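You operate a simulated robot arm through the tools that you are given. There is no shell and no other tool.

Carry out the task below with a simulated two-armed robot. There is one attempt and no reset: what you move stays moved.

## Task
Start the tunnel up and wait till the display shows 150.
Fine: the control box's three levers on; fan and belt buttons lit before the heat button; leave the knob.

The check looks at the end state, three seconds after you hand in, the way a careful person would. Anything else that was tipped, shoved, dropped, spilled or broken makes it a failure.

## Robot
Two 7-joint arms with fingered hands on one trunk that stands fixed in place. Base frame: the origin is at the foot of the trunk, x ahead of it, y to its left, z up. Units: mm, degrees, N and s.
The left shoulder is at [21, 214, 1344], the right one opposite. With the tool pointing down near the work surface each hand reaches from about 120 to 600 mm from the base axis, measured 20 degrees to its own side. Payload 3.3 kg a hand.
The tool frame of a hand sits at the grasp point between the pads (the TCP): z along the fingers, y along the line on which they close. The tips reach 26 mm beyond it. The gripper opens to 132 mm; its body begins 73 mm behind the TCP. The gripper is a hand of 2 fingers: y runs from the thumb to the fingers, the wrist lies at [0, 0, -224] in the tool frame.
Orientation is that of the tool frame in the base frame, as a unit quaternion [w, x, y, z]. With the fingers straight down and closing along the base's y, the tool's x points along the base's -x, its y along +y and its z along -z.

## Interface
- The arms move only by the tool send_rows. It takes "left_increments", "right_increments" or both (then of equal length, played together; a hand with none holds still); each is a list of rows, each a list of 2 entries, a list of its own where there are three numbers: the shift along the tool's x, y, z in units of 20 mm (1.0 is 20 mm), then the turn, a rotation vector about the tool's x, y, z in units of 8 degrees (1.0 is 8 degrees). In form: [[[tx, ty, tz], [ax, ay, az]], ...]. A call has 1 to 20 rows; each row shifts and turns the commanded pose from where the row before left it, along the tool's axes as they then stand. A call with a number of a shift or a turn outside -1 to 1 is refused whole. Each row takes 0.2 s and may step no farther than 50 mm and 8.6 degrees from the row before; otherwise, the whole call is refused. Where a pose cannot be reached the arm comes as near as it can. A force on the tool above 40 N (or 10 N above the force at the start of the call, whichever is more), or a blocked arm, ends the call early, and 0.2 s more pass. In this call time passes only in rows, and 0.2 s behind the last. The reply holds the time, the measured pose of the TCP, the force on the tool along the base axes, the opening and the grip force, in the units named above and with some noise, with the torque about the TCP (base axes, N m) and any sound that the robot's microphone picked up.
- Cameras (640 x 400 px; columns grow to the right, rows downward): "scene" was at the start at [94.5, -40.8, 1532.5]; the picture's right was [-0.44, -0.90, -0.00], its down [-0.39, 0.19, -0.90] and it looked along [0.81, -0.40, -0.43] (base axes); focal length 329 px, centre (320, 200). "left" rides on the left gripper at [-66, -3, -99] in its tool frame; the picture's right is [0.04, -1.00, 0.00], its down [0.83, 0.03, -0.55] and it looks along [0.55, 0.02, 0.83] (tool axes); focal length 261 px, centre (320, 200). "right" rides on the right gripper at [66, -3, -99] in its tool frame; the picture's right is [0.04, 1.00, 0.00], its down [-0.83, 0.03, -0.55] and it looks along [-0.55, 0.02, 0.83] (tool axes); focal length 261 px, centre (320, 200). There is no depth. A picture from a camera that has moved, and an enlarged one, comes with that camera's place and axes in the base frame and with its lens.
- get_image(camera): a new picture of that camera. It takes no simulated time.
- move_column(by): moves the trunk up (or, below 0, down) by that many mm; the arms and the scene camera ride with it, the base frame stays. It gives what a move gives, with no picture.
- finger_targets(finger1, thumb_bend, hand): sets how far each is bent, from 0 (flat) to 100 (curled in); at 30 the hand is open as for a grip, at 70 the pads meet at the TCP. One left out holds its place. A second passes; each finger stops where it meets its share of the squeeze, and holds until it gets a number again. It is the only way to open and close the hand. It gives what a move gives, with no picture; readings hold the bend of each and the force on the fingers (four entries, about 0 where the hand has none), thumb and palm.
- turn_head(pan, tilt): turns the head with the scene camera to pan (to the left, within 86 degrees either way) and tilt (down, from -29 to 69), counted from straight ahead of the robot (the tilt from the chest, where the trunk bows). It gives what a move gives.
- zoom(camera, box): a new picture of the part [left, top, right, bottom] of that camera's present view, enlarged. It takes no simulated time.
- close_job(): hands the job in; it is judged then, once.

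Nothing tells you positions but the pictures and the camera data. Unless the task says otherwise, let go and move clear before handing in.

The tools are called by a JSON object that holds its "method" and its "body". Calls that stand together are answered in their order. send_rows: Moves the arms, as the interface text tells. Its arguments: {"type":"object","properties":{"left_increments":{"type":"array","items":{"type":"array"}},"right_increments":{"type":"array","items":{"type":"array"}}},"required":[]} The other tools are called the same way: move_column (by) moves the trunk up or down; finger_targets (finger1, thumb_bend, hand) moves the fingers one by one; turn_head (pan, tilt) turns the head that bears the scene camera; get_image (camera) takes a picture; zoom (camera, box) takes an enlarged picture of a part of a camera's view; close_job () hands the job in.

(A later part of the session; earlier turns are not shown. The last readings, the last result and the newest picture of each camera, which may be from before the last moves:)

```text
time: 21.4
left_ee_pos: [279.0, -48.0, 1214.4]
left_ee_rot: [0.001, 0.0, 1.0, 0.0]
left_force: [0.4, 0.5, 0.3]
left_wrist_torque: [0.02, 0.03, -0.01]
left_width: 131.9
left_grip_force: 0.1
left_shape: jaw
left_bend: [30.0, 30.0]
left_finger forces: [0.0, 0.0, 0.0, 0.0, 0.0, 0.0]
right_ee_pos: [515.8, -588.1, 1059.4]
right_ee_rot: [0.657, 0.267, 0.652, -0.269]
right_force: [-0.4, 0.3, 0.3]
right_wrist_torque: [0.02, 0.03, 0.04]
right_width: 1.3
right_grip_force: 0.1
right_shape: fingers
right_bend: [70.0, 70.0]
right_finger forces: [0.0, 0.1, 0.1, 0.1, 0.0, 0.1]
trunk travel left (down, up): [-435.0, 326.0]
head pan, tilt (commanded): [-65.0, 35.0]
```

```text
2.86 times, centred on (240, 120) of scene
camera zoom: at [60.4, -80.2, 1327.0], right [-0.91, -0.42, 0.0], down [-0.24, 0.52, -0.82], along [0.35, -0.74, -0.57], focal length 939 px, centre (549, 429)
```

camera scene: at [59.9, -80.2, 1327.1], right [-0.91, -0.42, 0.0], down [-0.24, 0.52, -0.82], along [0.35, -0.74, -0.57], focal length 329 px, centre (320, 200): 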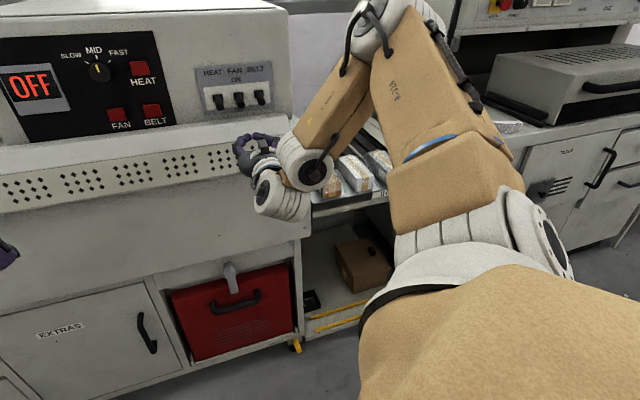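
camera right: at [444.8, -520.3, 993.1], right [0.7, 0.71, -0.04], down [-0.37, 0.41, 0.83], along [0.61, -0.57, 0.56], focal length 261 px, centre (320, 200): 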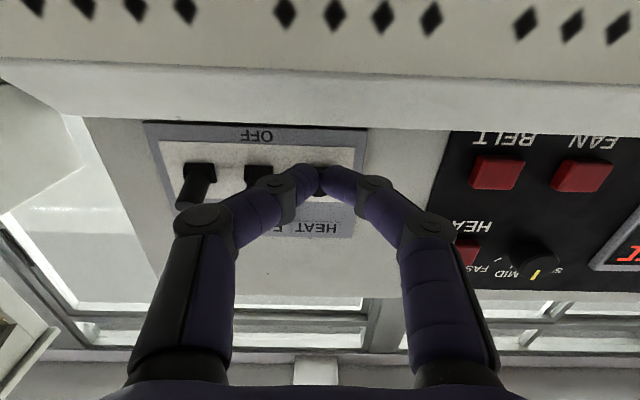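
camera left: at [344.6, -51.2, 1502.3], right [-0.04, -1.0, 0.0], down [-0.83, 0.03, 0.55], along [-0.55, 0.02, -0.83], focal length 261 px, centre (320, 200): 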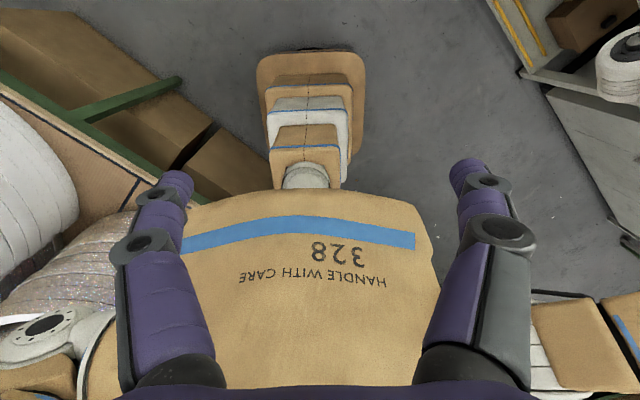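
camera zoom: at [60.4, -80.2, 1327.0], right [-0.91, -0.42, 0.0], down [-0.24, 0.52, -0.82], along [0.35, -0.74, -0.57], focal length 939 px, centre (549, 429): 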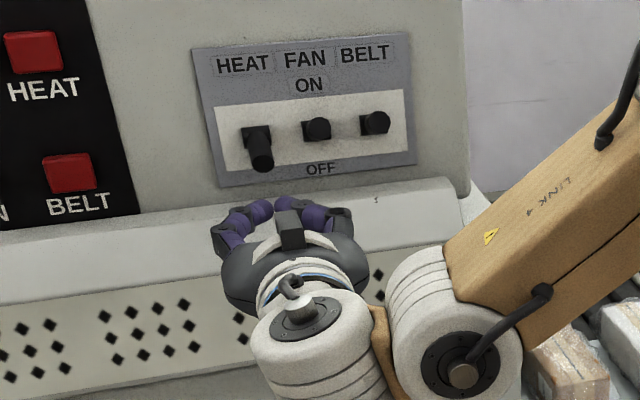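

FAN and BELT levers are up, and the tips line up with the HEAT lever (h −51, q 781). Forward 38 mm and lift.

{"method": "send_rows", "body": {"right_increments": [[[0, 0, 0.7], [0, 0, 0]], [[0, 0, 0.6], [0, 0, 0]], [[0, 0, 0.6], [0, 0, 0]], [[-0.4, 0, 0], [0, 0, 0]], [[-0.4, 0, 0], [0, 0, 0]], [[-0.45, 0, 0], [0, 0, 0]]]}}

{"method": "get_image", "body": {"camera": "right"}}

{"method": "zoom", "body": {"camera": "scene", "box": [180, 50, 300, 190]}}

```text
time: 22.8
left_ee_pos: [278.0, -48.7, 1214.9]
left_ee_rot: [0.0, 0.0, 1.0, 0.0]
left_force: [-0.8, -0.6, -0.2]
left_wrist_torque: [0.01, -0.04, -0.01]
left_width: 132.0
left_grip_force: 0.1
left_shape: jaw
left_bend: [30.0, 30.0]
left_finger forces: [0.1, 0.1, 0.1, 0.0, 0.0, 0.0]
right_ee_pos: [542.6, -615.3, 1084.6]
right_ee_rot: [0.656, 0.267, 0.653, -0.268]
right_force: [0.1, -0.6, 0.9]
right_wrist_torque: [-0.02, 0.01, 0.04]
right_width: 1.3
right_grip_force: 0.1
right_shape: fingers
right_bend: [70.0, 70.0]
right_finger forces: [0.1, 0.1, 0.0, 0.0, 0.1, 0.1]
trunk travel left (down, up): [-435.0, 326.0]
head pan, tilt (commanded): [-65.0, 35.0]
```

```text
taken
camera right: at [470.9, -548.6, 1019.5], right [0.7, 0.71, -0.04], down [-0.37, 0.41, 0.83], along [0.61, -0.57, 0.56], focal length 261 px, centre (320, 200)
```

right: 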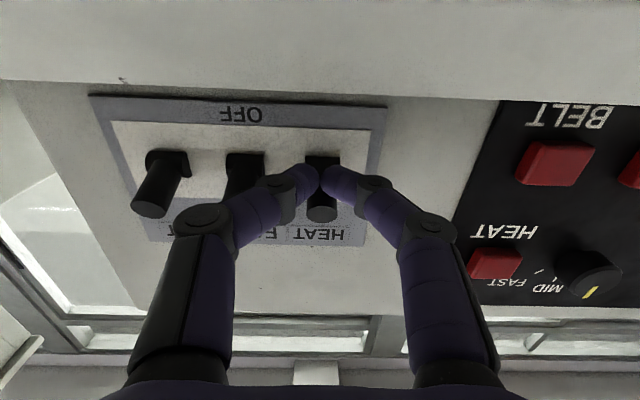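

```text
2.86 times, centred on (240, 120) of scene
camera zoom: at [60.0, -80.3, 1327.0], right [-0.91, -0.42, 0.0], down [-0.24, 0.52, -0.82], along [0.35, -0.74, -0.57], focal length 939 px, centre (549, 429)
```

zoom: 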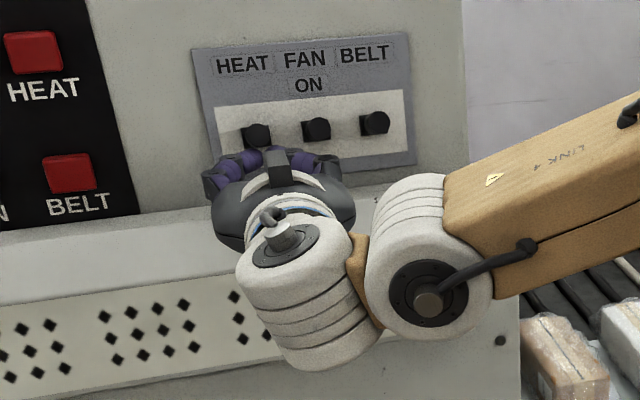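

All three levers point up. I back straight out, turn the head to the panel, and check the display before going for the FAN button.

{"method": "send_rows", "body": {"right_increments": [[[0, 0, -1], [0, 0, 0]], [[0, 0, -1], [0, 0, 0]], [[0, 0, -1], [0, 0, 0]], [[0, 0, -0.5], [0, 0, 0]]]}}

{"method": "turn_head", "body": {"pan": -38, "tilt": 17}}

{"method": "get_image", "body": {"camera": "scene"}}

{"method": "get_image", "body": {"camera": "right"}}

```text
time: 23.8
left_ee_pos: [279.9, -48.3, 1213.8]
left_ee_rot: [0.0, -0.001, 1.0, 0.001]
left_force: [0.1, 0.1, -0.1]
left_wrist_torque: [-0.01, -0.01, -0.03]
left_width: 132.0
left_grip_force: 0.1
left_shape: jaw
left_bend: [30.0, 30.0]
left_finger forces: [0.0, 0.0, 0.1, 0.0, 0.1, 0.0]
right_ee_pos: [491.4, -566.3, 1084.6]
right_ee_rot: [0.657, 0.267, 0.652, -0.269]
right_force: [0.0, -0.1, 0.2]
right_wrist_torque: [0.02, -0.06, 0.03]
right_width: 1.3
right_grip_force: 0.1
right_shape: fingers
right_bend: [70.0, 70.0]
right_finger forces: [0.0, 0.1, 0.0, 0.0, 0.0, 0.1]
trunk travel left (down, up): [-435.0, 326.0]
head pan, tilt (commanded): [-65.0, 35.0]
```

```text
time: 24.7
left_ee_pos: [278.7, -47.2, 1214.4]
left_ee_rot: [0.0, 0.0, 1.0, 0.0]
left_force: [0.5, -0.4, 1.3]
left_wrist_torque: [-0.03, 0.01, -0.01]
left_width: 131.9
left_grip_force: 0.0
left_shape: jaw
left_bend: [30.0, 30.0]
left_finger forces: [0.1, 0.0, 0.1, 0.1, 0.1, 0.0]
right_ee_pos: [492.5, -565.5, 1085.2]
right_ee_rot: [0.656, 0.267, 0.653, -0.268]
right_force: [-0.4, -0.5, -0.9]
right_wrist_torque: [0.01, 0.0, 0.0]
right_width: 1.4
right_grip_force: 0.0
right_shape: fingers
right_bend: [70.0, 70.0]
right_finger forces: [0.0, 0.0, 0.0, 0.0, 0.0, 0.0]
trunk travel left (down, up): [-435.0, 326.0]
head pan, tilt (commanded): [-38.0, 17.0]
```

```text
taken
camera scene: at [96.4, -58.1, 1355.7], right [-0.62, -0.79, 0.0], down [-0.23, 0.18, -0.96], along [0.75, -0.59, -0.29], focal length 329 px, centre (320, 200)
```

scene: 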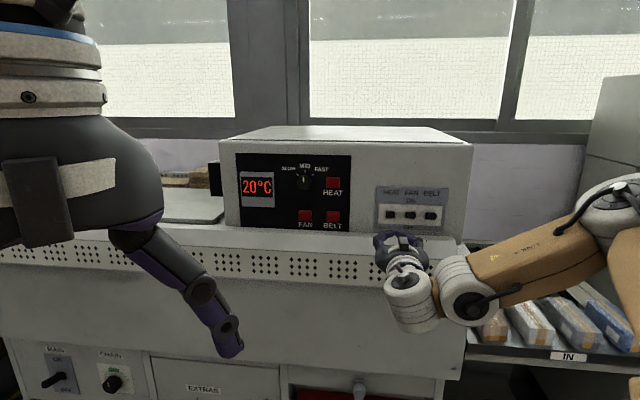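

```text
taken
camera right: at [421.3, -499.1, 1018.9], right [0.7, 0.71, -0.04], down [-0.37, 0.41, 0.83], along [0.61, -0.57, 0.56], focal length 261 px, centre (320, 200)
```

right: 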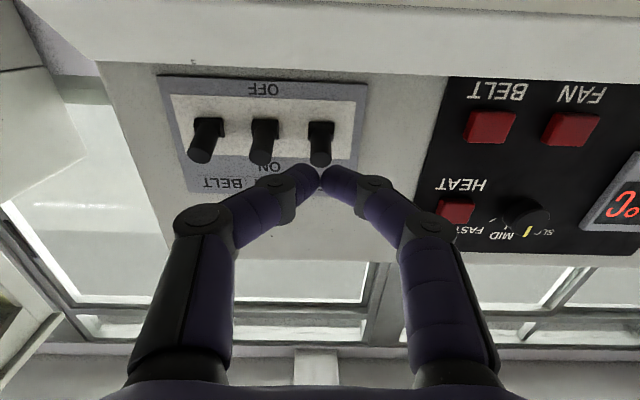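

The display woke up to 20 °C with the levers on, so the power is good. Now I slide the closed tips along the panel, 90 mm off it, to stand in front of the FAN button (h≈157, z≈1081).

{"method": "send_rows", "body": {"right_increments": [[[0.15, 0.94, 0], [0, 0, 0]], [[0, 0.94, 0], [0, 0, 0]], [[0, 0.94, 0], [0, 0, 0]], [[0, 0.94, 0], [0, 0, 0]], [[0, 0.94, 0], [0, 0, 0]], [[0, 0.94, 0], [0, 0, 0]], [[0, 0.94, 0], [0, 0, 0]], [[0, 0.94, 0], [0, 0, 0]], [[0, 0.94, 0], [0, 0, 0]], [[0, 0.94, 0], [0, 0, 0]], [[0, 0.94, 0], [0, 0, 0]]]}}

{"method": "get_image", "body": {"camera": "right"}}

{"method": "get_image", "body": {"camera": "scene"}}

```text
time: 27.1
left_ee_pos: [277.6, -48.1, 1214.3]
left_ee_rot: [0.0, -0.001, 1.0, 0.0]
left_force: [0.1, -0.3, 0.1]
left_wrist_torque: [-0.01, -0.01, 0.01]
left_width: 131.7
left_grip_force: 0.0
left_shape: jaw
left_bend: [30.0, 30.0]
left_finger forces: [0.0, 0.1, 0.0, 0.1, 0.1, 0.1]
right_ee_pos: [559.8, -449.2, 1106.1]
right_ee_rot: [0.656, 0.268, 0.652, -0.269]
right_force: [-0.3, -0.2, -0.8]
right_wrist_torque: [0.0, -0.01, 0.0]
right_width: 1.4
right_grip_force: 0.1
right_shape: fingers
right_bend: [70.0, 70.0]
right_finger forces: [0.0, 0.1, 0.0, 0.1, 0.0, 0.0]
right hand out of reach, approached as far as the arm can: row 4, 5, 6, 7, 8, 9, 10, 11
trunk travel left (down, up): [-435.0, 326.0]
head pan, tilt (commanded): [-38.0, 17.0]
```

```text
taken
camera right: at [488.8, -382.6, 1040.5], right [0.7, 0.71, -0.04], down [-0.37, 0.41, 0.83], along [0.61, -0.57, 0.56], focal length 261 px, centre (320, 200)
```

right: 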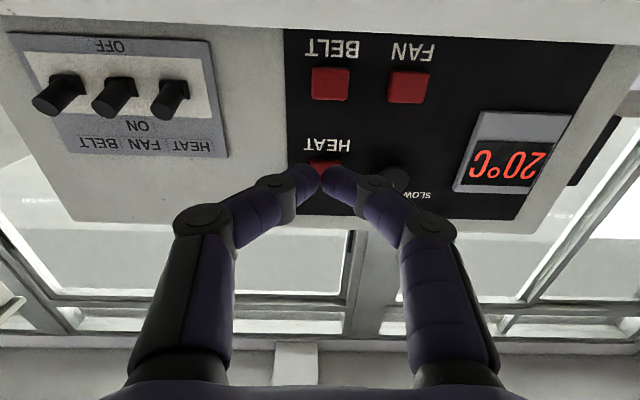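

```text
taken
camera scene: at [96.5, -58.0, 1355.7], right [-0.62, -0.79, 0.0], down [-0.23, 0.18, -0.96], along [0.75, -0.59, -0.29], focal length 329 px, centre (320, 200)
```

scene: 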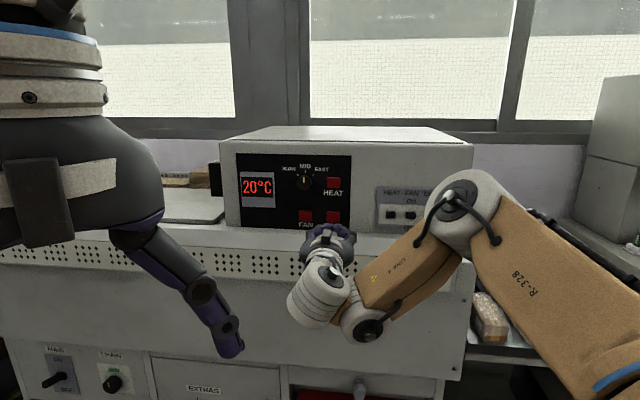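

The arm is again limited, at h 78, q 714, because it is folded up close. I'd like to lower the trunk further, so first I look at the left arm's surroundings to make sure that is safe.

{"method": "turn_head", "body": {"pan": 40, "tilt": 30}}

{"method": "get_image", "body": {"camera": "scene"}}

{"method": "get_image", "body": {"camera": "left"}}

```text
time: 28.6
left_ee_pos: [278.9, -47.9, 1213.6]
left_ee_rot: [0.0, 0.0, 1.0, -0.001]
left_force: [-0.6, 0.0, -0.5]
left_wrist_torque: [-0.03, 0.0, -0.03]
left_width: 132.0
left_grip_force: 0.1
left_shape: jaw
left_bend: [30.0, 30.0]
left_finger forces: [0.1, 0.1, 0.0, 0.1, 0.0, 0.1]
right_ee_pos: [559.6, -450.0, 1104.8]
right_ee_rot: [0.656, 0.268, 0.652, -0.269]
right_force: [0.4, 0.2, -0.2]
right_wrist_torque: [0.01, -0.01, 0.0]
right_width: 1.2
right_grip_force: 0.1
right_shape: fingers
right_bend: [70.0, 70.0]
right_finger forces: [0.0, 0.1, 0.0, 0.0, 0.1, 0.0]
trunk travel left (down, up): [-435.0, 326.0]
head pan, tilt (commanded): [40.0, 30.0]
```

```text
taken
camera scene: at [92.3, 57.6, 1334.8], right [0.64, -0.77, 0.0], down [-0.38, -0.32, -0.87], along [0.66, 0.56, -0.5], focal length 329 px, centre (320, 200)
```

scene: 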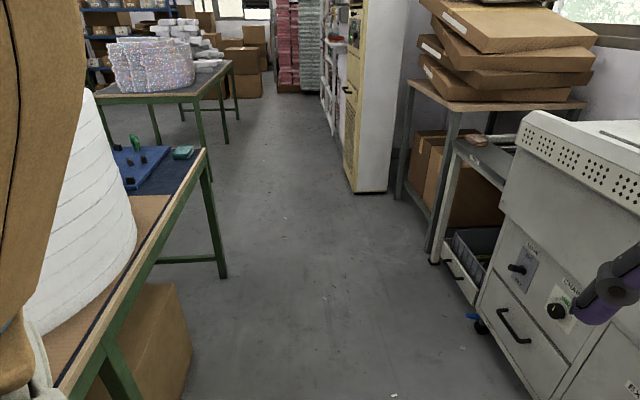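

```text
taken
camera left: at [344.6, -51.1, 1312.3], right [-0.04, -1.0, 0.0], down [-0.83, 0.03, 0.55], along [-0.55, 0.02, -0.83], focal length 261 px, centre (320, 200)
```

left: 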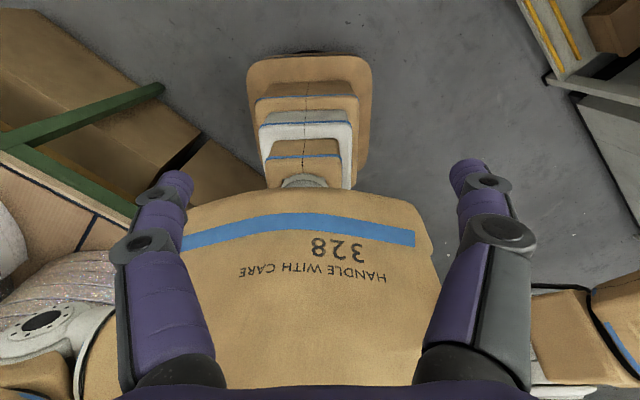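

There is a bench to the robot's left with items near the left arm. I look further left to see how close the left arm is before lowering anything.

{"method": "turn_head", "body": {"pan": 80, "tilt": 30}}

{"method": "get_image", "body": {"camera": "scene"}}

```text
time: 29.7
left_ee_pos: [278.1, -48.7, 1213.3]
left_ee_rot: [0.0, 0.0, 1.0, -0.001]
left_force: [0.4, 0.4, 0.1]
left_wrist_torque: [0.01, 0.03, 0.02]
left_width: 131.9
left_grip_force: 0.0
left_shape: jaw
left_bend: [30.0, 30.0]
left_finger forces: [0.0, 0.0, 0.0, 0.1, 0.0, 0.1]
right_ee_pos: [560.5, -450.0, 1106.6]
right_ee_rot: [0.655, 0.268, 0.653, -0.269]
right_force: [0.2, -0.2, -0.5]
right_wrist_torque: [-0.03, 0.02, -0.01]
right_width: 1.4
right_grip_force: 0.0
right_shape: fingers
right_bend: [70.0, 70.0]
right_finger forces: [0.0, 0.0, 0.1, 0.1, 0.1, 0.0]
trunk travel left (down, up): [-435.0, 326.0]
head pan, tilt (commanded): [80.0, 30.0]
```

```text
taken
camera scene: at [38.7, 88.6, 1334.8], right [0.98, -0.17, 0.0], down [-0.09, -0.49, -0.87], along [0.15, 0.85, -0.5], focal length 329 px, centre (320, 200)
```

scene: 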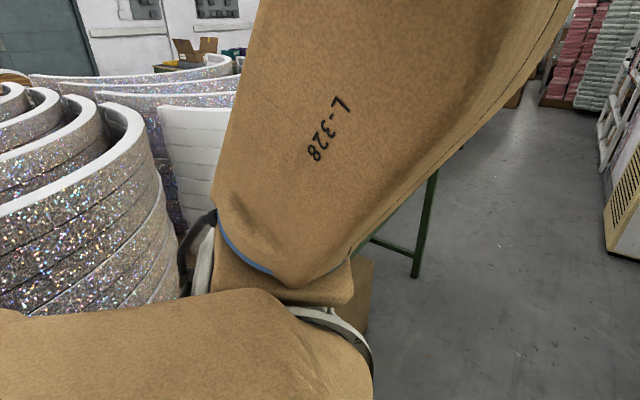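

The left elbow is up and the stacked rolls stand close to the left shoulder, so I won't lower the trunk further. BELT is almost straight ahead of the hand and gets easier as the arm stretches, so I turn the head back and move forward toward BELT (h≈89, z≈1082), stopping short.

{"method": "turn_head", "body": {"pan": -34, "tilt": 17}}

{"method": "send_rows", "body": {"right_increments": [[[0, 0.25, 0.9], [0, 0, 0]], [[0, 0.25, 0.9], [0, 0, 0]], [[0, 0, 0.9], [0, 0, 0]], [[0.6, 0, 0.5], [0, 0, 0]], [[0.6, 0, 0], [0, 0, 0]]]}}

{"method": "get_image", "body": {"camera": "right"}}

{"method": "get_image", "body": {"camera": "scene"}}

```text
time: 31.6
left_ee_pos: [278.5, -47.0, 1214.3]
left_ee_rot: [0.0, 0.0, 1.0, 0.001]
left_force: [0.2, -0.4, -0.2]
left_wrist_torque: [0.0, -0.01, 0.03]
left_width: 131.9
left_grip_force: 0.0
left_shape: jaw
left_bend: [30.0, 30.0]
left_finger forces: [0.0, 0.1, 0.1, 0.0, 0.0, 0.0]
right_ee_pos: [560.0, -449.1, 1106.1]
right_ee_rot: [0.656, 0.268, 0.653, -0.269]
right_force: [-0.2, 0.3, -0.5]
right_wrist_torque: [-0.01, -0.01, -0.03]
right_width: 1.6
right_grip_force: 0.0
right_shape: fingers
right_bend: [70.0, 70.0]
right_finger forces: [0.0, 0.1, 0.1, 0.1, 0.0, 0.1]
trunk travel left (down, up): [-435.0, 326.0]
head pan, tilt (commanded): [-34.0, 17.0]
```

```text
time: 32.9
left_ee_pos: [278.1, -48.9, 1214.0]
left_ee_rot: [0.0, 0.001, 1.0, -0.001]
left_force: [0.0, 0.7, -0.4]
left_wrist_torque: [0.0, 0.0, 0.0]
left_width: 132.1
left_grip_force: 0.0
left_shape: jaw
left_bend: [30.0, 30.0]
left_finger forces: [0.0, 0.0, 0.0, 0.0, 0.1, 0.1]
right_ee_pos: [551.6, -469.2, 1092.5]
right_ee_rot: [0.656, 0.268, 0.653, -0.269]
right_force: [0.0, 0.4, 0.1]
right_wrist_torque: [0.02, 0.01, -0.03]
right_width: 1.5
right_grip_force: 0.1
right_shape: fingers
right_bend: [70.0, 70.0]
right_finger forces: [0.0, 0.1, 0.1, 0.0, 0.1, 0.1]
right hand out of reach, approached as far as the arm can: row 1, 2, 3, 4, 5
trunk travel left (down, up): [-435.0, 326.0]
head pan, tilt (commanded): [-34.0, 17.0]
```

```text
taken
camera right: at [481.5, -402.7, 1027.0], right [0.7, 0.71, -0.04], down [-0.37, 0.41, 0.83], along [0.61, -0.57, 0.56], focal length 261 px, centre (320, 200)
```

right: 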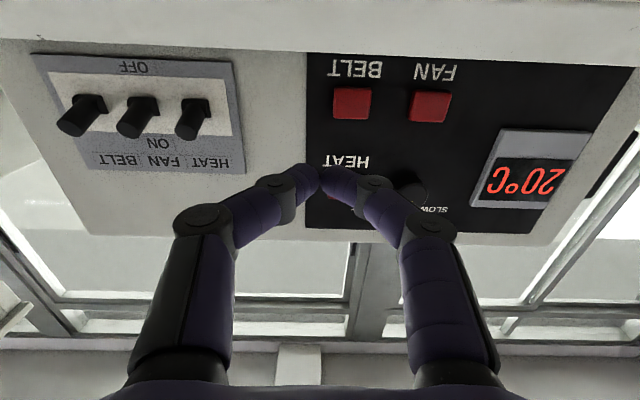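

```text
taken
camera scene: at [100.4, -52.7, 1355.7], right [-0.56, -0.83, 0.0], down [-0.24, 0.16, -0.96], along [0.79, -0.53, -0.29], focal length 329 px, centre (320, 200)
```

scene: 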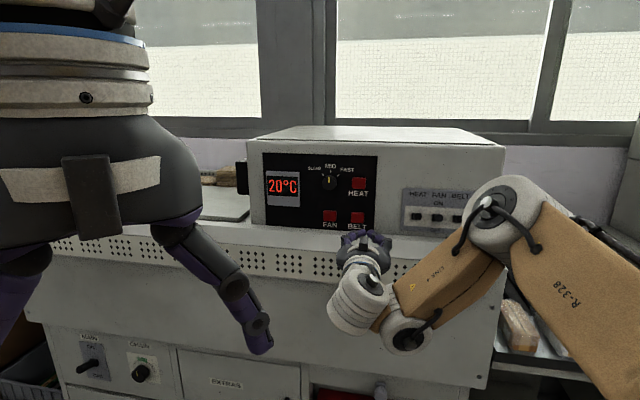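

The square-on pose is limited here, so I turn the hand about 25° toward straight ahead (less wrist bend) and press the buttons at a slant. First the turn, in place.

{"method": "send_rows", "body": {"right_increments": [[[0, 0, 0], [-0.78, 0, 0]], [[0, 0, 0], [-0.78, 0, 0]], [[0, 0, 0], [-0.78, 0, 0]], [[0, 0, 0], [-0.78, 0, 0]]]}}

{"method": "get_image", "body": {"camera": "right"}}

{"method": "get_image", "body": {"camera": "scene"}}

```text
time: 33.9
left_ee_pos: [278.2, -48.7, 1214.0]
left_ee_rot: [0.0, 0.001, 1.0, -0.001]
left_force: [-0.5, 0.1, -0.9]
left_wrist_torque: [-0.02, -0.01, 0.03]
left_width: 131.7
left_grip_force: 0.1
left_shape: jaw
left_bend: [30.0, 30.0]
left_finger forces: [0.1, 0.1, 0.1, 0.1, 0.0, 0.1]
right_ee_pos: [551.9, -468.0, 1093.0]
right_ee_rot: [0.699, 0.119, 0.695, -0.12]
right_force: [-0.4, -0.1, 0.2]
right_wrist_torque: [-0.01, 0.0, 0.0]
right_width: 1.5
right_grip_force: 0.0
right_shape: fingers
right_bend: [70.0, 70.0]
right_finger forces: [0.1, 0.1, 0.0, 0.1, 0.0, 0.0]
trunk travel left (down, up): [-435.0, 326.0]
head pan, tilt (commanded): [-34.0, 17.0]
```

```text
taken
camera right: at [459.3, -438.6, 1027.6], right [0.33, 0.94, -0.04], down [-0.51, 0.22, 0.83], along [0.79, -0.26, 0.56], focal length 261 px, centre (320, 200)
```

right: 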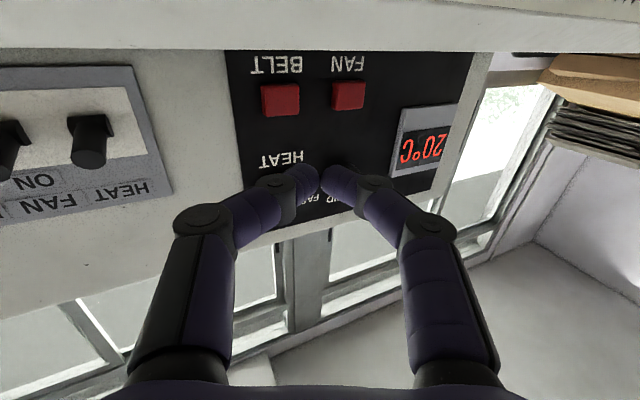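

```text
taken
camera scene: at [99.9, -53.0, 1355.8], right [-0.56, -0.83, 0.0], down [-0.24, 0.16, -0.96], along [0.79, -0.53, -0.29], focal length 329 px, centre (320, 200)
```

scene: 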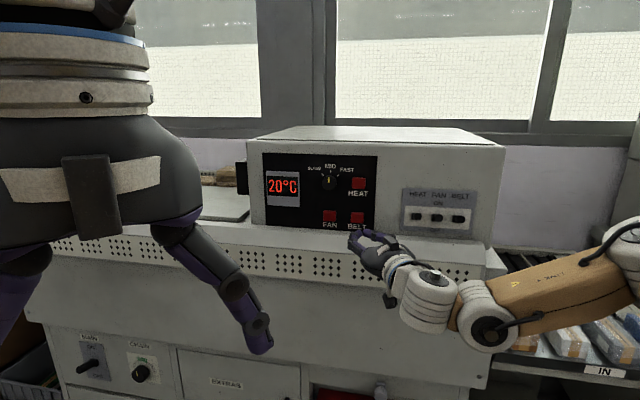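

The hand turned freely, and the arm is now more stretched. With this slant the thumb's last knuckle leads (about 14 mm to the right and 34 mm ahead of the TCP). I move to about 30 mm short of the BELT button.

{"method": "send_rows", "body": {"right_increments": [[[0.11, 0.05, 0.9], [0, 0, 0]], [[0.11, 0.05, 0.9], [0, 0, 0]], [[0.11, 0.05, 0.9], [0, 0, 0]], [[0.11, 0.05, 0.9], [0, 0, 0]], [[0.11, 0.05, 0.9], [0, 0, 0]]]}}

{"method": "get_image", "body": {"camera": "right"}}

{"method": "get_image", "body": {"camera": "scene"}}

```text
time: 35.0
left_ee_pos: [278.4, -48.0, 1212.7]
left_ee_rot: [0.0, 0.001, 1.0, 0.0]
left_force: [-0.5, -0.6, -0.1]
left_wrist_torque: [0.0, 0.01, -0.01]
left_width: 132.0
left_grip_force: 0.0
left_shape: jaw
left_bend: [30.0, 30.0]
left_finger forces: [0.1, 0.1, 0.1, 0.1, 0.1, 0.0]
right_ee_pos: [638.1, -493.3, 1082.4]
right_ee_rot: [0.699, 0.119, 0.695, -0.122]
right_force: [0.5, 0.4, -0.8]
right_wrist_torque: [0.02, 0.02, 0.03]
right_width: 1.4
right_grip_force: 0.0
right_shape: fingers
right_bend: [70.0, 70.0]
right_finger forces: [0.0, 0.0, 0.1, 0.0, 0.0, 0.1]
trunk travel left (down, up): [-435.0, 326.0]
head pan, tilt (commanded): [-34.0, 17.0]
```

```text
taken
camera right: at [546.2, -463.9, 1016.8], right [0.34, 0.94, -0.04], down [-0.51, 0.22, 0.83], along [0.79, -0.26, 0.56], focal length 261 px, centre (320, 200)
```

right: 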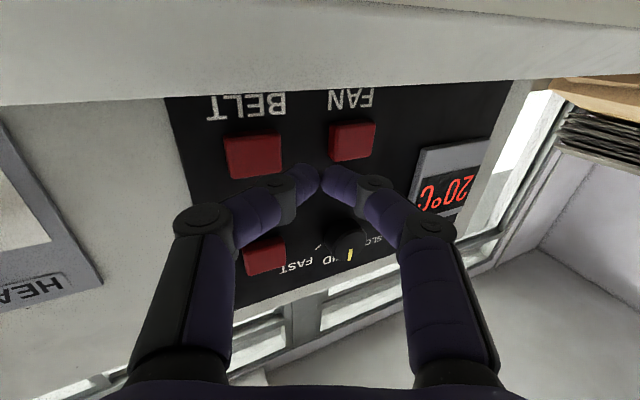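

```text
taken
camera scene: at [100.7, -52.7, 1355.7], right [-0.56, -0.83, 0.0], down [-0.24, 0.16, -0.96], along [0.79, -0.53, -0.29], focal length 329 px, centre (320, 200)
```

scene: 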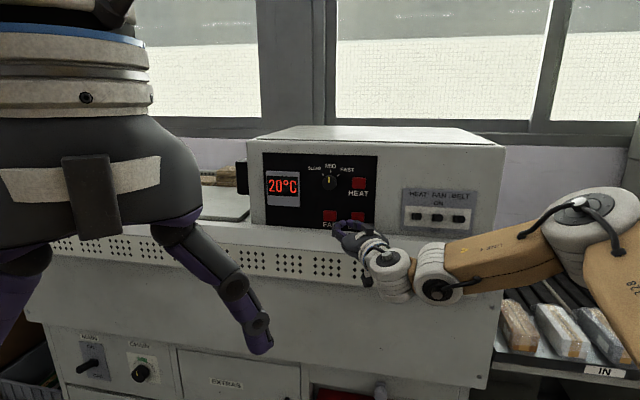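

The predicted spots match the picture: BELT at h 89, FAN at h 157, both z 1082. I go straight in 24 mm, which should leave the knuckle about 6 mm short of BELT.

{"method": "send_rows", "body": {"right_increments": [[[0, -0.26, 0.54], [0, 0, 0]], [[0, -0.26, 0.54], [0, 0, 0]]]}}

{"method": "get_image", "body": {"camera": "right"}}

{"method": "zoom", "body": {"camera": "scene", "box": [250, 140, 420, 270]}}

```text
time: 35.6
left_ee_pos: [279.2, -48.2, 1214.2]
left_ee_rot: [0.0, 0.0, 1.0, -0.001]
left_force: [-0.9, -0.5, -0.2]
left_wrist_torque: [0.01, -0.01, -0.01]
left_width: 131.8
left_grip_force: 0.1
left_shape: jaw
left_bend: [30.0, 30.0]
left_finger forces: [0.1, 0.1, 0.0, 0.0, 0.0, 0.0]
right_ee_pos: [656.8, -511.2, 1083.2]
right_ee_rot: [0.698, 0.12, 0.695, -0.122]
right_force: [-0.2, 0.3, 0.4]
right_wrist_torque: [-0.01, -0.01, 0.02]
right_width: 1.7
right_grip_force: 0.1
right_shape: fingers
right_bend: [70.0, 70.0]
right_finger forces: [0.0, 0.0, 0.0, 0.0, 0.1, 0.0]
trunk travel left (down, up): [-435.0, 326.0]
head pan, tilt (commanded): [-34.0, 17.0]
```

```text
taken
camera right: at [563.4, -481.0, 1017.4], right [0.34, 0.94, -0.04], down [-0.51, 0.22, 0.83], along [0.79, -0.26, 0.56], focal length 261 px, centre (320, 200)
```

right: 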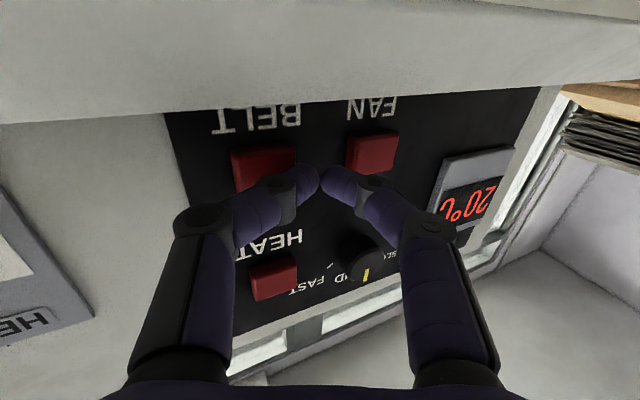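

```text
3.08 times, centred on (335, 205) of scene
camera zoom: at [100.4, -52.7, 1355.7], right [-0.56, -0.83, 0.0], down [-0.24, 0.16, -0.96], along [0.79, -0.53, -0.29], focal length 1011 px, centre (274, 185)
```

zoom: 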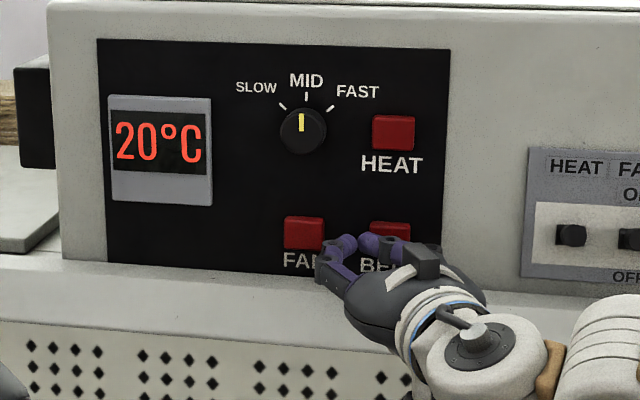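

The thumb knuckle is over BELT with a few millimetres to go, and FAN is clear of the other finger. I press in small steps.

{"method": "send_rows", "body": {"right_increments": [[[0, -0.06, 0.13], [0, 0, 0]], [[0, -0.06, 0.13], [0, 0, 0]], [[0, -0.06, 0.13], [0, 0, 0]]]}}

{"method": "zoom", "body": {"camera": "scene", "box": [250, 140, 420, 270]}}

{"method": "get_image", "body": {"camera": "right"}}

```text
time: 36.5
left_ee_pos: [278.1, -47.2, 1213.1]
left_ee_rot: [0.0, 0.0, 1.0, 0.0]
left_force: [0.4, 0.2, -1.0]
left_wrist_torque: [0.02, -0.03, 0.0]
left_width: 132.0
left_grip_force: 0.0
left_shape: jaw
left_bend: [30.0, 30.0]
left_finger forces: [0.0, 0.1, 0.0, 0.0, 0.0, 0.0]
right_ee_pos: [662.4, -517.7, 1083.8]
right_ee_rot: [0.698, 0.12, 0.695, -0.121]
right_force: [-2.8, 3.3, -0.7]
right_wrist_torque: [0.05, -0.01, -0.01]
right_width: 0.2
right_grip_force: 1.8
right_shape: fingers
right_bend: [70.0, 71.0]
right_finger forces: [0.0, 0.1, 0.0, 0.0, 4.5, 0.0]
trunk travel left (down, up): [-435.0, 326.0]
head pan, tilt (commanded): [-34.0, 17.0]
heard: click
```

```text
3.08 times, centred on (335, 205) of scene
camera zoom: at [99.7, -52.3, 1355.8], right [-0.56, -0.83, 0.0], down [-0.24, 0.16, -0.96], along [0.79, -0.53, -0.29], focal length 1011 px, centre (274, 185)
```

zoom: 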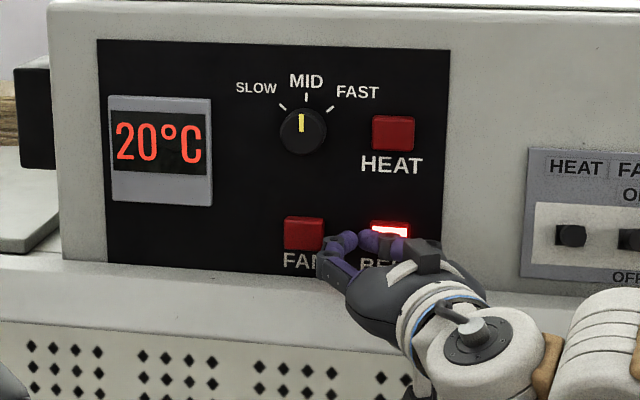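

```text
taken
camera right: at [568.9, -486.7, 1017.9], right [0.33, 0.94, -0.04], down [-0.51, 0.22, 0.83], along [0.79, -0.26, 0.56], focal length 261 px, centre (320, 200)
```

right: 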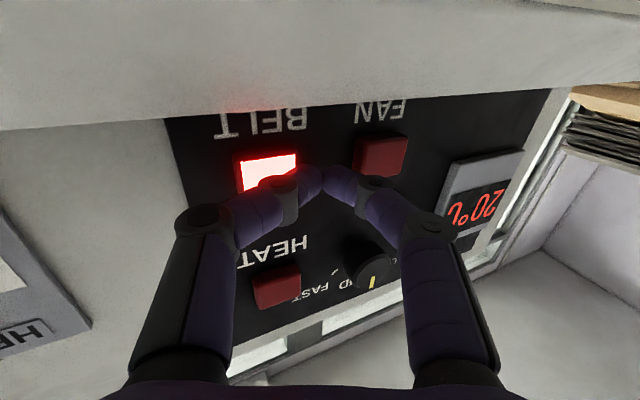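

BELT clicked and is lit. I pull straight back 34 mm and slide 68 mm over to FAN.

{"method": "send_rows", "body": {"right_increments": [[[0, 0.37, -0.77], [0, 0, 0]], [[0, 0.37, -0.77], [0, 0, 0]], [[0, 0.767, 0.366], [0, 0, 0]], [[0, 0.767, 0.366], [0, 0, 0]], [[0, 0.767, 0.366], [0, 0, 0]], [[0, 0.767, 0.366], [0, 0, 0]]]}}

{"method": "get_image", "body": {"camera": "right"}}

{"method": "zoom", "body": {"camera": "scene", "box": [250, 140, 420, 270]}}

```text
time: 37.9
left_ee_pos: [279.6, -47.5, 1213.0]
left_ee_rot: [0.0, 0.001, 1.0, -0.001]
left_force: [-0.1, 0.0, 0.4]
left_wrist_torque: [0.02, 0.0, 0.02]
left_width: 131.8
left_grip_force: 0.0
left_shape: jaw
left_bend: [30.0, 30.0]
left_finger forces: [0.0, 0.1, 0.1, 0.0, 0.0, 0.0]
right_ee_pos: [686.1, -445.1, 1082.4]
right_ee_rot: [0.698, 0.12, 0.695, -0.122]
right_force: [-0.2, 0.4, -0.8]
right_wrist_torque: [0.02, -0.02, 0.01]
right_width: 1.7
right_grip_force: 0.1
right_shape: fingers
right_bend: [70.0, 70.0]
right_finger forces: [0.1, 0.1, 0.1, 0.0, 0.0, 0.1]
trunk travel left (down, up): [-435.0, 326.0]
head pan, tilt (commanded): [-34.0, 17.0]
```

```text
taken
camera right: at [593.6, -415.2, 1017.7], right [0.34, 0.94, -0.04], down [-0.51, 0.22, 0.83], along [0.79, -0.26, 0.56], focal length 261 px, centre (320, 200)
```

right: 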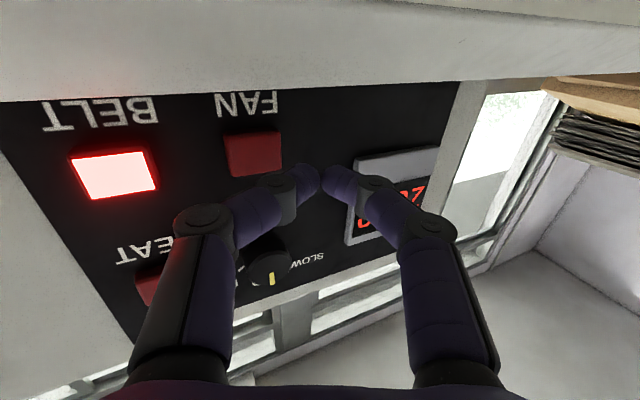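

```text
3.08 times, centred on (335, 205) of scene
camera zoom: at [100.6, -52.3, 1355.7], right [-0.56, -0.83, 0.0], down [-0.24, 0.16, -0.96], along [0.79, -0.53, -0.29], focal length 1011 px, centre (274, 185)
```

zoom: 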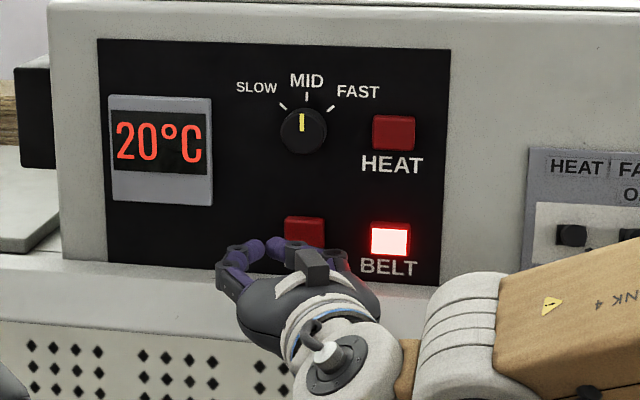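

BELT stays lit, and FAN now sits in exactly the same spot of the hand's view as BELT did. I repeat the same approach and press.

{"method": "send_rows", "body": {"right_increments": [[[0, -0.26, 0.54], [0, 0, 0]], [[0, -0.26, 0.54], [0, 0, 0]], [[0, -0.06, 0.13], [0, 0, 0]], [[0, -0.06, 0.13], [0, 0, 0]], [[0, -0.06, 0.13], [0, 0, 0]], [[0, -0.02, 0.05], [0, 0, 0]]]}}

{"method": "zoom", "body": {"camera": "scene", "box": [250, 140, 420, 270]}}

{"method": "get_image", "body": {"camera": "right"}}

```text
time: 39.2
left_ee_pos: [278.0, -48.4, 1214.6]
left_ee_rot: [0.0, 0.0, 1.0, 0.001]
left_force: [-0.6, 0.3, 0.0]
left_wrist_torque: [0.0, 0.0, 0.0]
left_width: 132.1
left_grip_force: 0.0
left_shape: jaw
left_bend: [30.0, 30.0]
left_finger forces: [0.1, 0.0, 0.0, 0.0, 0.0, 0.1]
right_ee_pos: [708.8, -468.7, 1083.1]
right_ee_rot: [0.699, 0.119, 0.695, -0.121]
right_force: [-2.9, 2.2, 0.4]
right_wrist_torque: [0.02, 0.02, -0.02]
right_width: 0.8
right_grip_force: 2.4
right_shape: fingers
right_bend: [70.0, 71.0]
right_finger forces: [0.0, 0.0, 0.1, 0.0, 4.1, 0.0]
trunk travel left (down, up): [-435.0, 326.0]
head pan, tilt (commanded): [-34.0, 17.0]
heard: click
```

```text
3.08 times, centred on (335, 205) of scene
camera zoom: at [99.9, -52.3, 1355.8], right [-0.56, -0.83, 0.0], down [-0.24, 0.16, -0.96], along [0.79, -0.53, -0.29], focal length 1011 px, centre (274, 185)
```

zoom: 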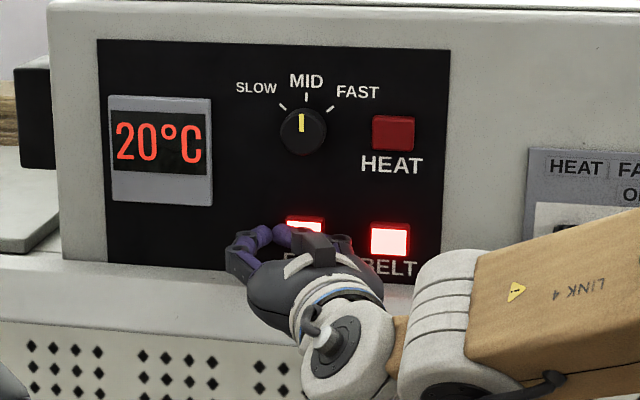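

```text
taken
camera right: at [617.0, -438.3, 1017.6], right [0.34, 0.94, -0.04], down [-0.51, 0.22, 0.83], along [0.79, -0.26, 0.56], focal length 261 px, centre (320, 200)
```

right: 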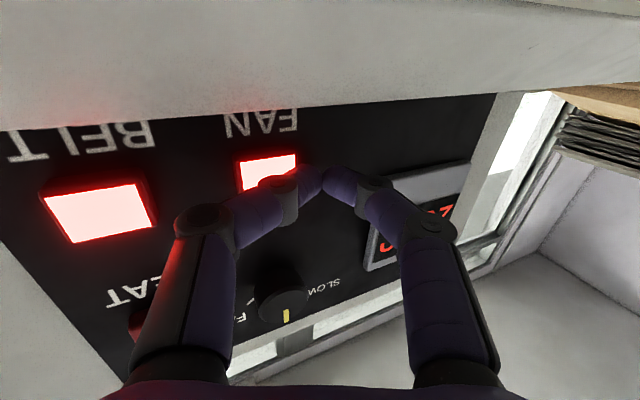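

FAN is lit along with BELT, so now HEAT may follow. To keep clear of the knob I retract 60 mm first, then move up and right to stand in front of HEAT (aiming slightly to its right half, away from the knob).

{"method": "send_rows", "body": {"right_increments": [[[0, 0.431, -0.902], [0, 0, 0]], [[0, 0.431, -0.902], [0, 0, 0]], [[0, 0.431, -0.902], [0, 0, 0]], [[-0.85, -0.681, -0.325], [0, 0, 0]], [[-0.85, -0.681, -0.325], [0, 0, 0]], [[-0.85, -0.681, -0.325], [0, 0, 0]], [[-0.85, -0.681, -0.325], [0, 0, 0]], [[-0.85, -0.681, -0.325], [0, 0, 0]]]}}

{"method": "get_image", "body": {"camera": "right"}}

{"method": "zoom", "body": {"camera": "scene", "box": [250, 140, 420, 270]}}

```text
time: 41.0
left_ee_pos: [278.1, -48.4, 1215.2]
left_ee_rot: [0.0, 0.0, 1.0, -0.001]
left_force: [0.4, 0.1, -0.2]
left_wrist_torque: [0.0, -0.03, 0.01]
left_width: 132.0
left_grip_force: 0.1
left_shape: jaw
left_bend: [30.0, 30.0]
left_finger forces: [0.1, 0.0, 0.1, 0.0, 0.1, 0.0]
right_ee_pos: [613.3, -479.5, 1166.6]
right_ee_rot: [0.698, 0.12, 0.695, -0.121]
right_force: [0.0, 0.3, -0.7]
right_wrist_torque: [-0.01, 0.0, 0.0]
right_width: 1.7
right_grip_force: 0.2
right_shape: fingers
right_bend: [70.0, 70.0]
right_finger forces: [0.1, 0.0, 0.0, 0.1, 0.1, 0.0]
trunk travel left (down, up): [-435.0, 326.0]
head pan, tilt (commanded): [-34.0, 17.0]
```

```text
taken
camera right: at [520.4, -450.4, 1101.7], right [0.34, 0.94, -0.04], down [-0.51, 0.22, 0.83], along [0.79, -0.26, 0.56], focal length 261 px, centre (320, 200)
```

right: 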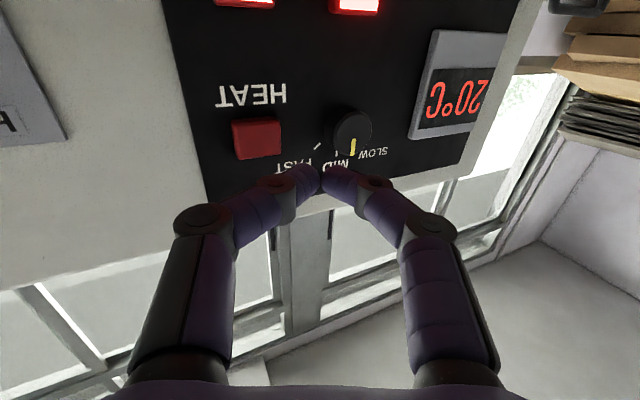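

```text
3.08 times, centred on (335, 205) of scene
camera zoom: at [99.9, -52.9, 1355.8], right [-0.56, -0.83, 0.0], down [-0.24, 0.16, -0.96], along [0.79, -0.53, -0.29], focal length 1011 px, centre (274, 185)
```

zoom: 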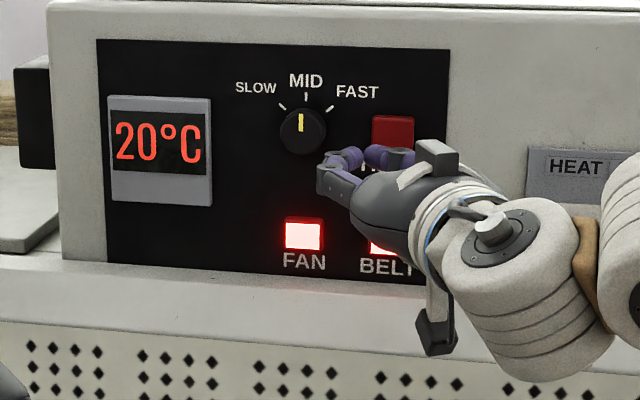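

FAN and BELT are lit and the hand is in front of HEAT (h 95, q 773, z 1167), with the knob off to the left. I approach to a few mm short and check the clearance to the knob.

{"method": "send_rows", "body": {"right_increments": [[[0, -0.28, 0.586], [0, 0, 0]], [[0, -0.28, 0.586], [0, 0, 0]], [[0, -0.28, 0.586], [0, 0, 0]], [[0, -0.26, 0.54], [0, 0, 0]]]}}

{"method": "get_image", "body": {"camera": "right"}}

{"method": "zoom", "body": {"camera": "scene", "box": [290, 150, 400, 235]}}

```text
time: 42.0
left_ee_pos: [278.6, -48.3, 1214.7]
left_ee_rot: [-0.001, 0.0, 1.0, 0.0]
left_force: [0.3, 0.1, -0.9]
left_wrist_torque: [-0.04, -0.03, 0.01]
left_width: 132.0
left_grip_force: 0.1
left_shape: jaw
left_bend: [30.0, 30.0]
left_finger forces: [0.0, 0.0, 0.0, 0.1, 0.0, 0.1]
right_ee_pos: [648.6, -515.7, 1166.0]
right_ee_rot: [0.698, 0.12, 0.695, -0.122]
right_force: [-0.3, -0.3, 0.0]
right_wrist_torque: [-0.04, 0.01, 0.01]
right_width: 1.6
right_grip_force: 0.1
right_shape: fingers
right_bend: [70.0, 70.0]
right_finger forces: [0.0, 0.1, 0.1, 0.0, 0.1, 0.0]
trunk travel left (down, up): [-435.0, 326.0]
head pan, tilt (commanded): [-34.0, 17.0]
```

```text
taken
camera right: at [556.1, -485.6, 1101.4], right [0.34, 0.94, -0.04], down [-0.51, 0.22, 0.83], along [0.79, -0.26, 0.56], focal length 261 px, centre (320, 200)
```

right: 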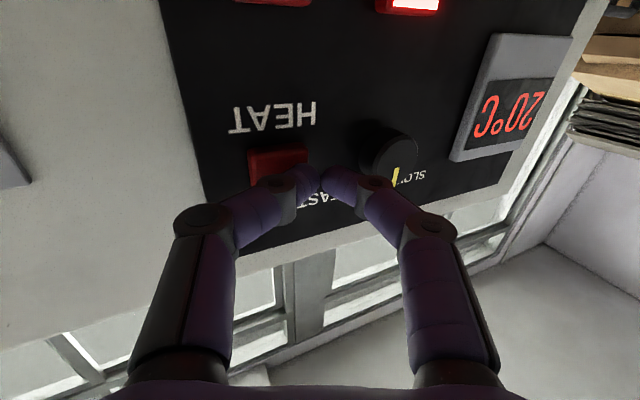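

```text
4.71 times, centred on (345, 192) of scene
camera zoom: at [100.5, -52.7, 1355.7], right [-0.56, -0.83, 0.0], down [-0.24, 0.16, -0.96], along [0.79, -0.53, -0.29], focal length 1546 px, centre (202, 235)
```

zoom: 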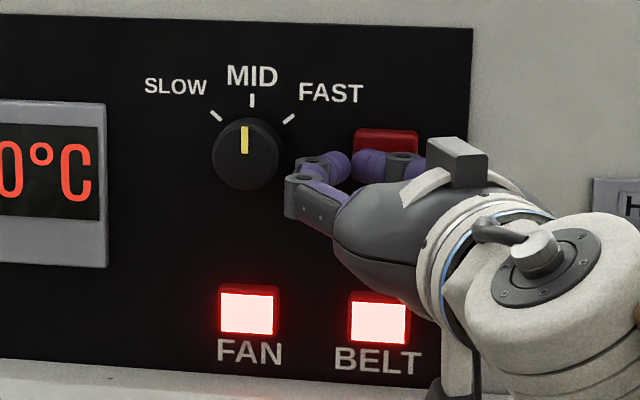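

The distal knuckle clears the knob by about 10 mm, and it's in line with HEAT. I press in small steps.

{"method": "send_rows", "body": {"right_increments": [[[0, -0.06, 0.13], [0, 0, 0]], [[0, -0.06, 0.13], [0, 0, 0]], [[0, -0.06, 0.13], [0, 0, 0]], [[0, -0.05, 0.1], [0, 0, 0]]]}}

{"method": "zoom", "body": {"camera": "scene", "box": [250, 140, 420, 270]}}

{"method": "get_image", "body": {"camera": "right"}}

```text
time: 43.0
left_ee_pos: [277.8, -47.1, 1214.3]
left_ee_rot: [0.0, 0.0, 1.0, 0.0]
left_force: [-0.9, 0.2, -0.8]
left_wrist_torque: [0.01, -0.01, 0.01]
left_width: 131.8
left_grip_force: 0.1
left_shape: jaw
left_bend: [30.0, 30.0]
left_finger forces: [0.1, 0.1, 0.1, 0.0, 0.0, 0.0]
right_ee_pos: [657.0, -522.2, 1168.5]
right_ee_rot: [0.698, 0.12, 0.695, -0.122]
right_force: [-6.5, 2.7, -1.2]
right_wrist_torque: [0.03, 0.07, -0.01]
right_width: 0.0
right_grip_force: 3.8
right_shape: fingers
right_bend: [70.0, 72.0]
right_finger forces: [0.1, 0.0, 0.1, 0.0, 7.8, 0.0]
trunk travel left (down, up): [-435.0, 326.0]
head pan, tilt (commanded): [-34.0, 17.0]
heard: click
```

```text
3.08 times, centred on (335, 205) of scene
camera zoom: at [99.4, -52.2, 1355.8], right [-0.56, -0.83, 0.0], down [-0.24, 0.16, -0.96], along [0.79, -0.53, -0.29], focal length 1011 px, centre (274, 185)
```

zoom: 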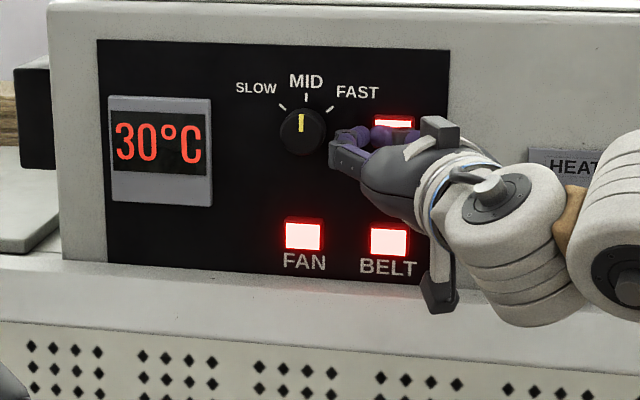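

```text
taken
camera right: at [563.6, -492.8, 1102.3], right [0.34, 0.94, -0.04], down [-0.51, 0.22, 0.83], along [0.79, -0.26, 0.56], focal length 261 px, centre (320, 200)
```

right: 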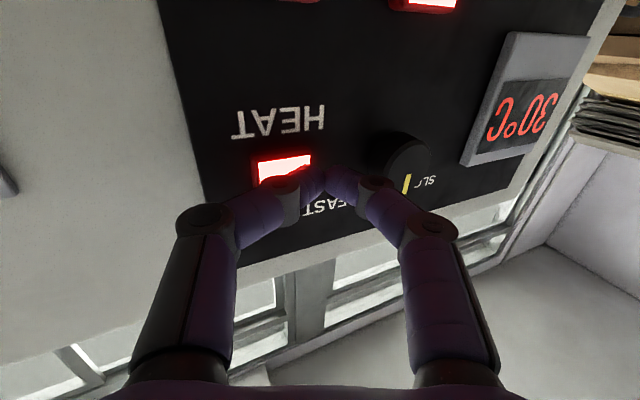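

HEAT clicked and is lit, and the display reads 30 °C and is climbing. I retract straight back from the button and watch the display.

{"method": "send_rows", "body": {"right_increments": [[[0, 0.431, -0.902], [0, 0, 0]], [[0, 0.431, -0.902], [0, 0, 0]], [[0, 0.431, -0.902], [0, 0, 0]]]}}

{"method": "zoom", "body": {"camera": "scene", "box": [250, 140, 500, 270]}}

```text
time: 43.9
left_ee_pos: [278.4, -49.3, 1215.0]
left_ee_rot: [0.0, 0.0, 1.0, 0.0]
left_force: [-0.7, -0.1, -0.3]
left_wrist_torque: [0.01, -0.03, 0.02]
left_width: 131.8
left_grip_force: 0.0
left_shape: jaw
left_bend: [30.0, 30.0]
left_finger forces: [0.0, 0.1, 0.0, 0.0, 0.0, 0.0]
right_ee_pos: [614.4, -479.9, 1166.1]
right_ee_rot: [0.699, 0.119, 0.695, -0.122]
right_force: [0.0, -0.3, -0.3]
right_wrist_torque: [0.02, 0.01, 0.01]
right_width: 1.6
right_grip_force: 0.0
right_shape: fingers
right_bend: [70.0, 70.0]
right_finger forces: [0.1, 0.0, 0.1, 0.1, 0.0, 0.1]
trunk travel left (down, up): [-435.0, 326.0]
head pan, tilt (commanded): [-34.0, 17.0]
```

```text
2.56 times, centred on (375, 205) of scene
camera zoom: at [100.0, -52.7, 1355.8], right [-0.56, -0.83, 0.0], down [-0.24, 0.16, -0.96], along [0.79, -0.53, -0.29], focal length 841 px, centre (179, 187)
```

zoom: 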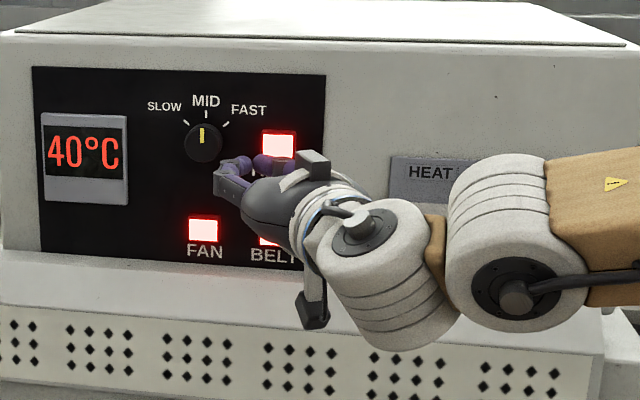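

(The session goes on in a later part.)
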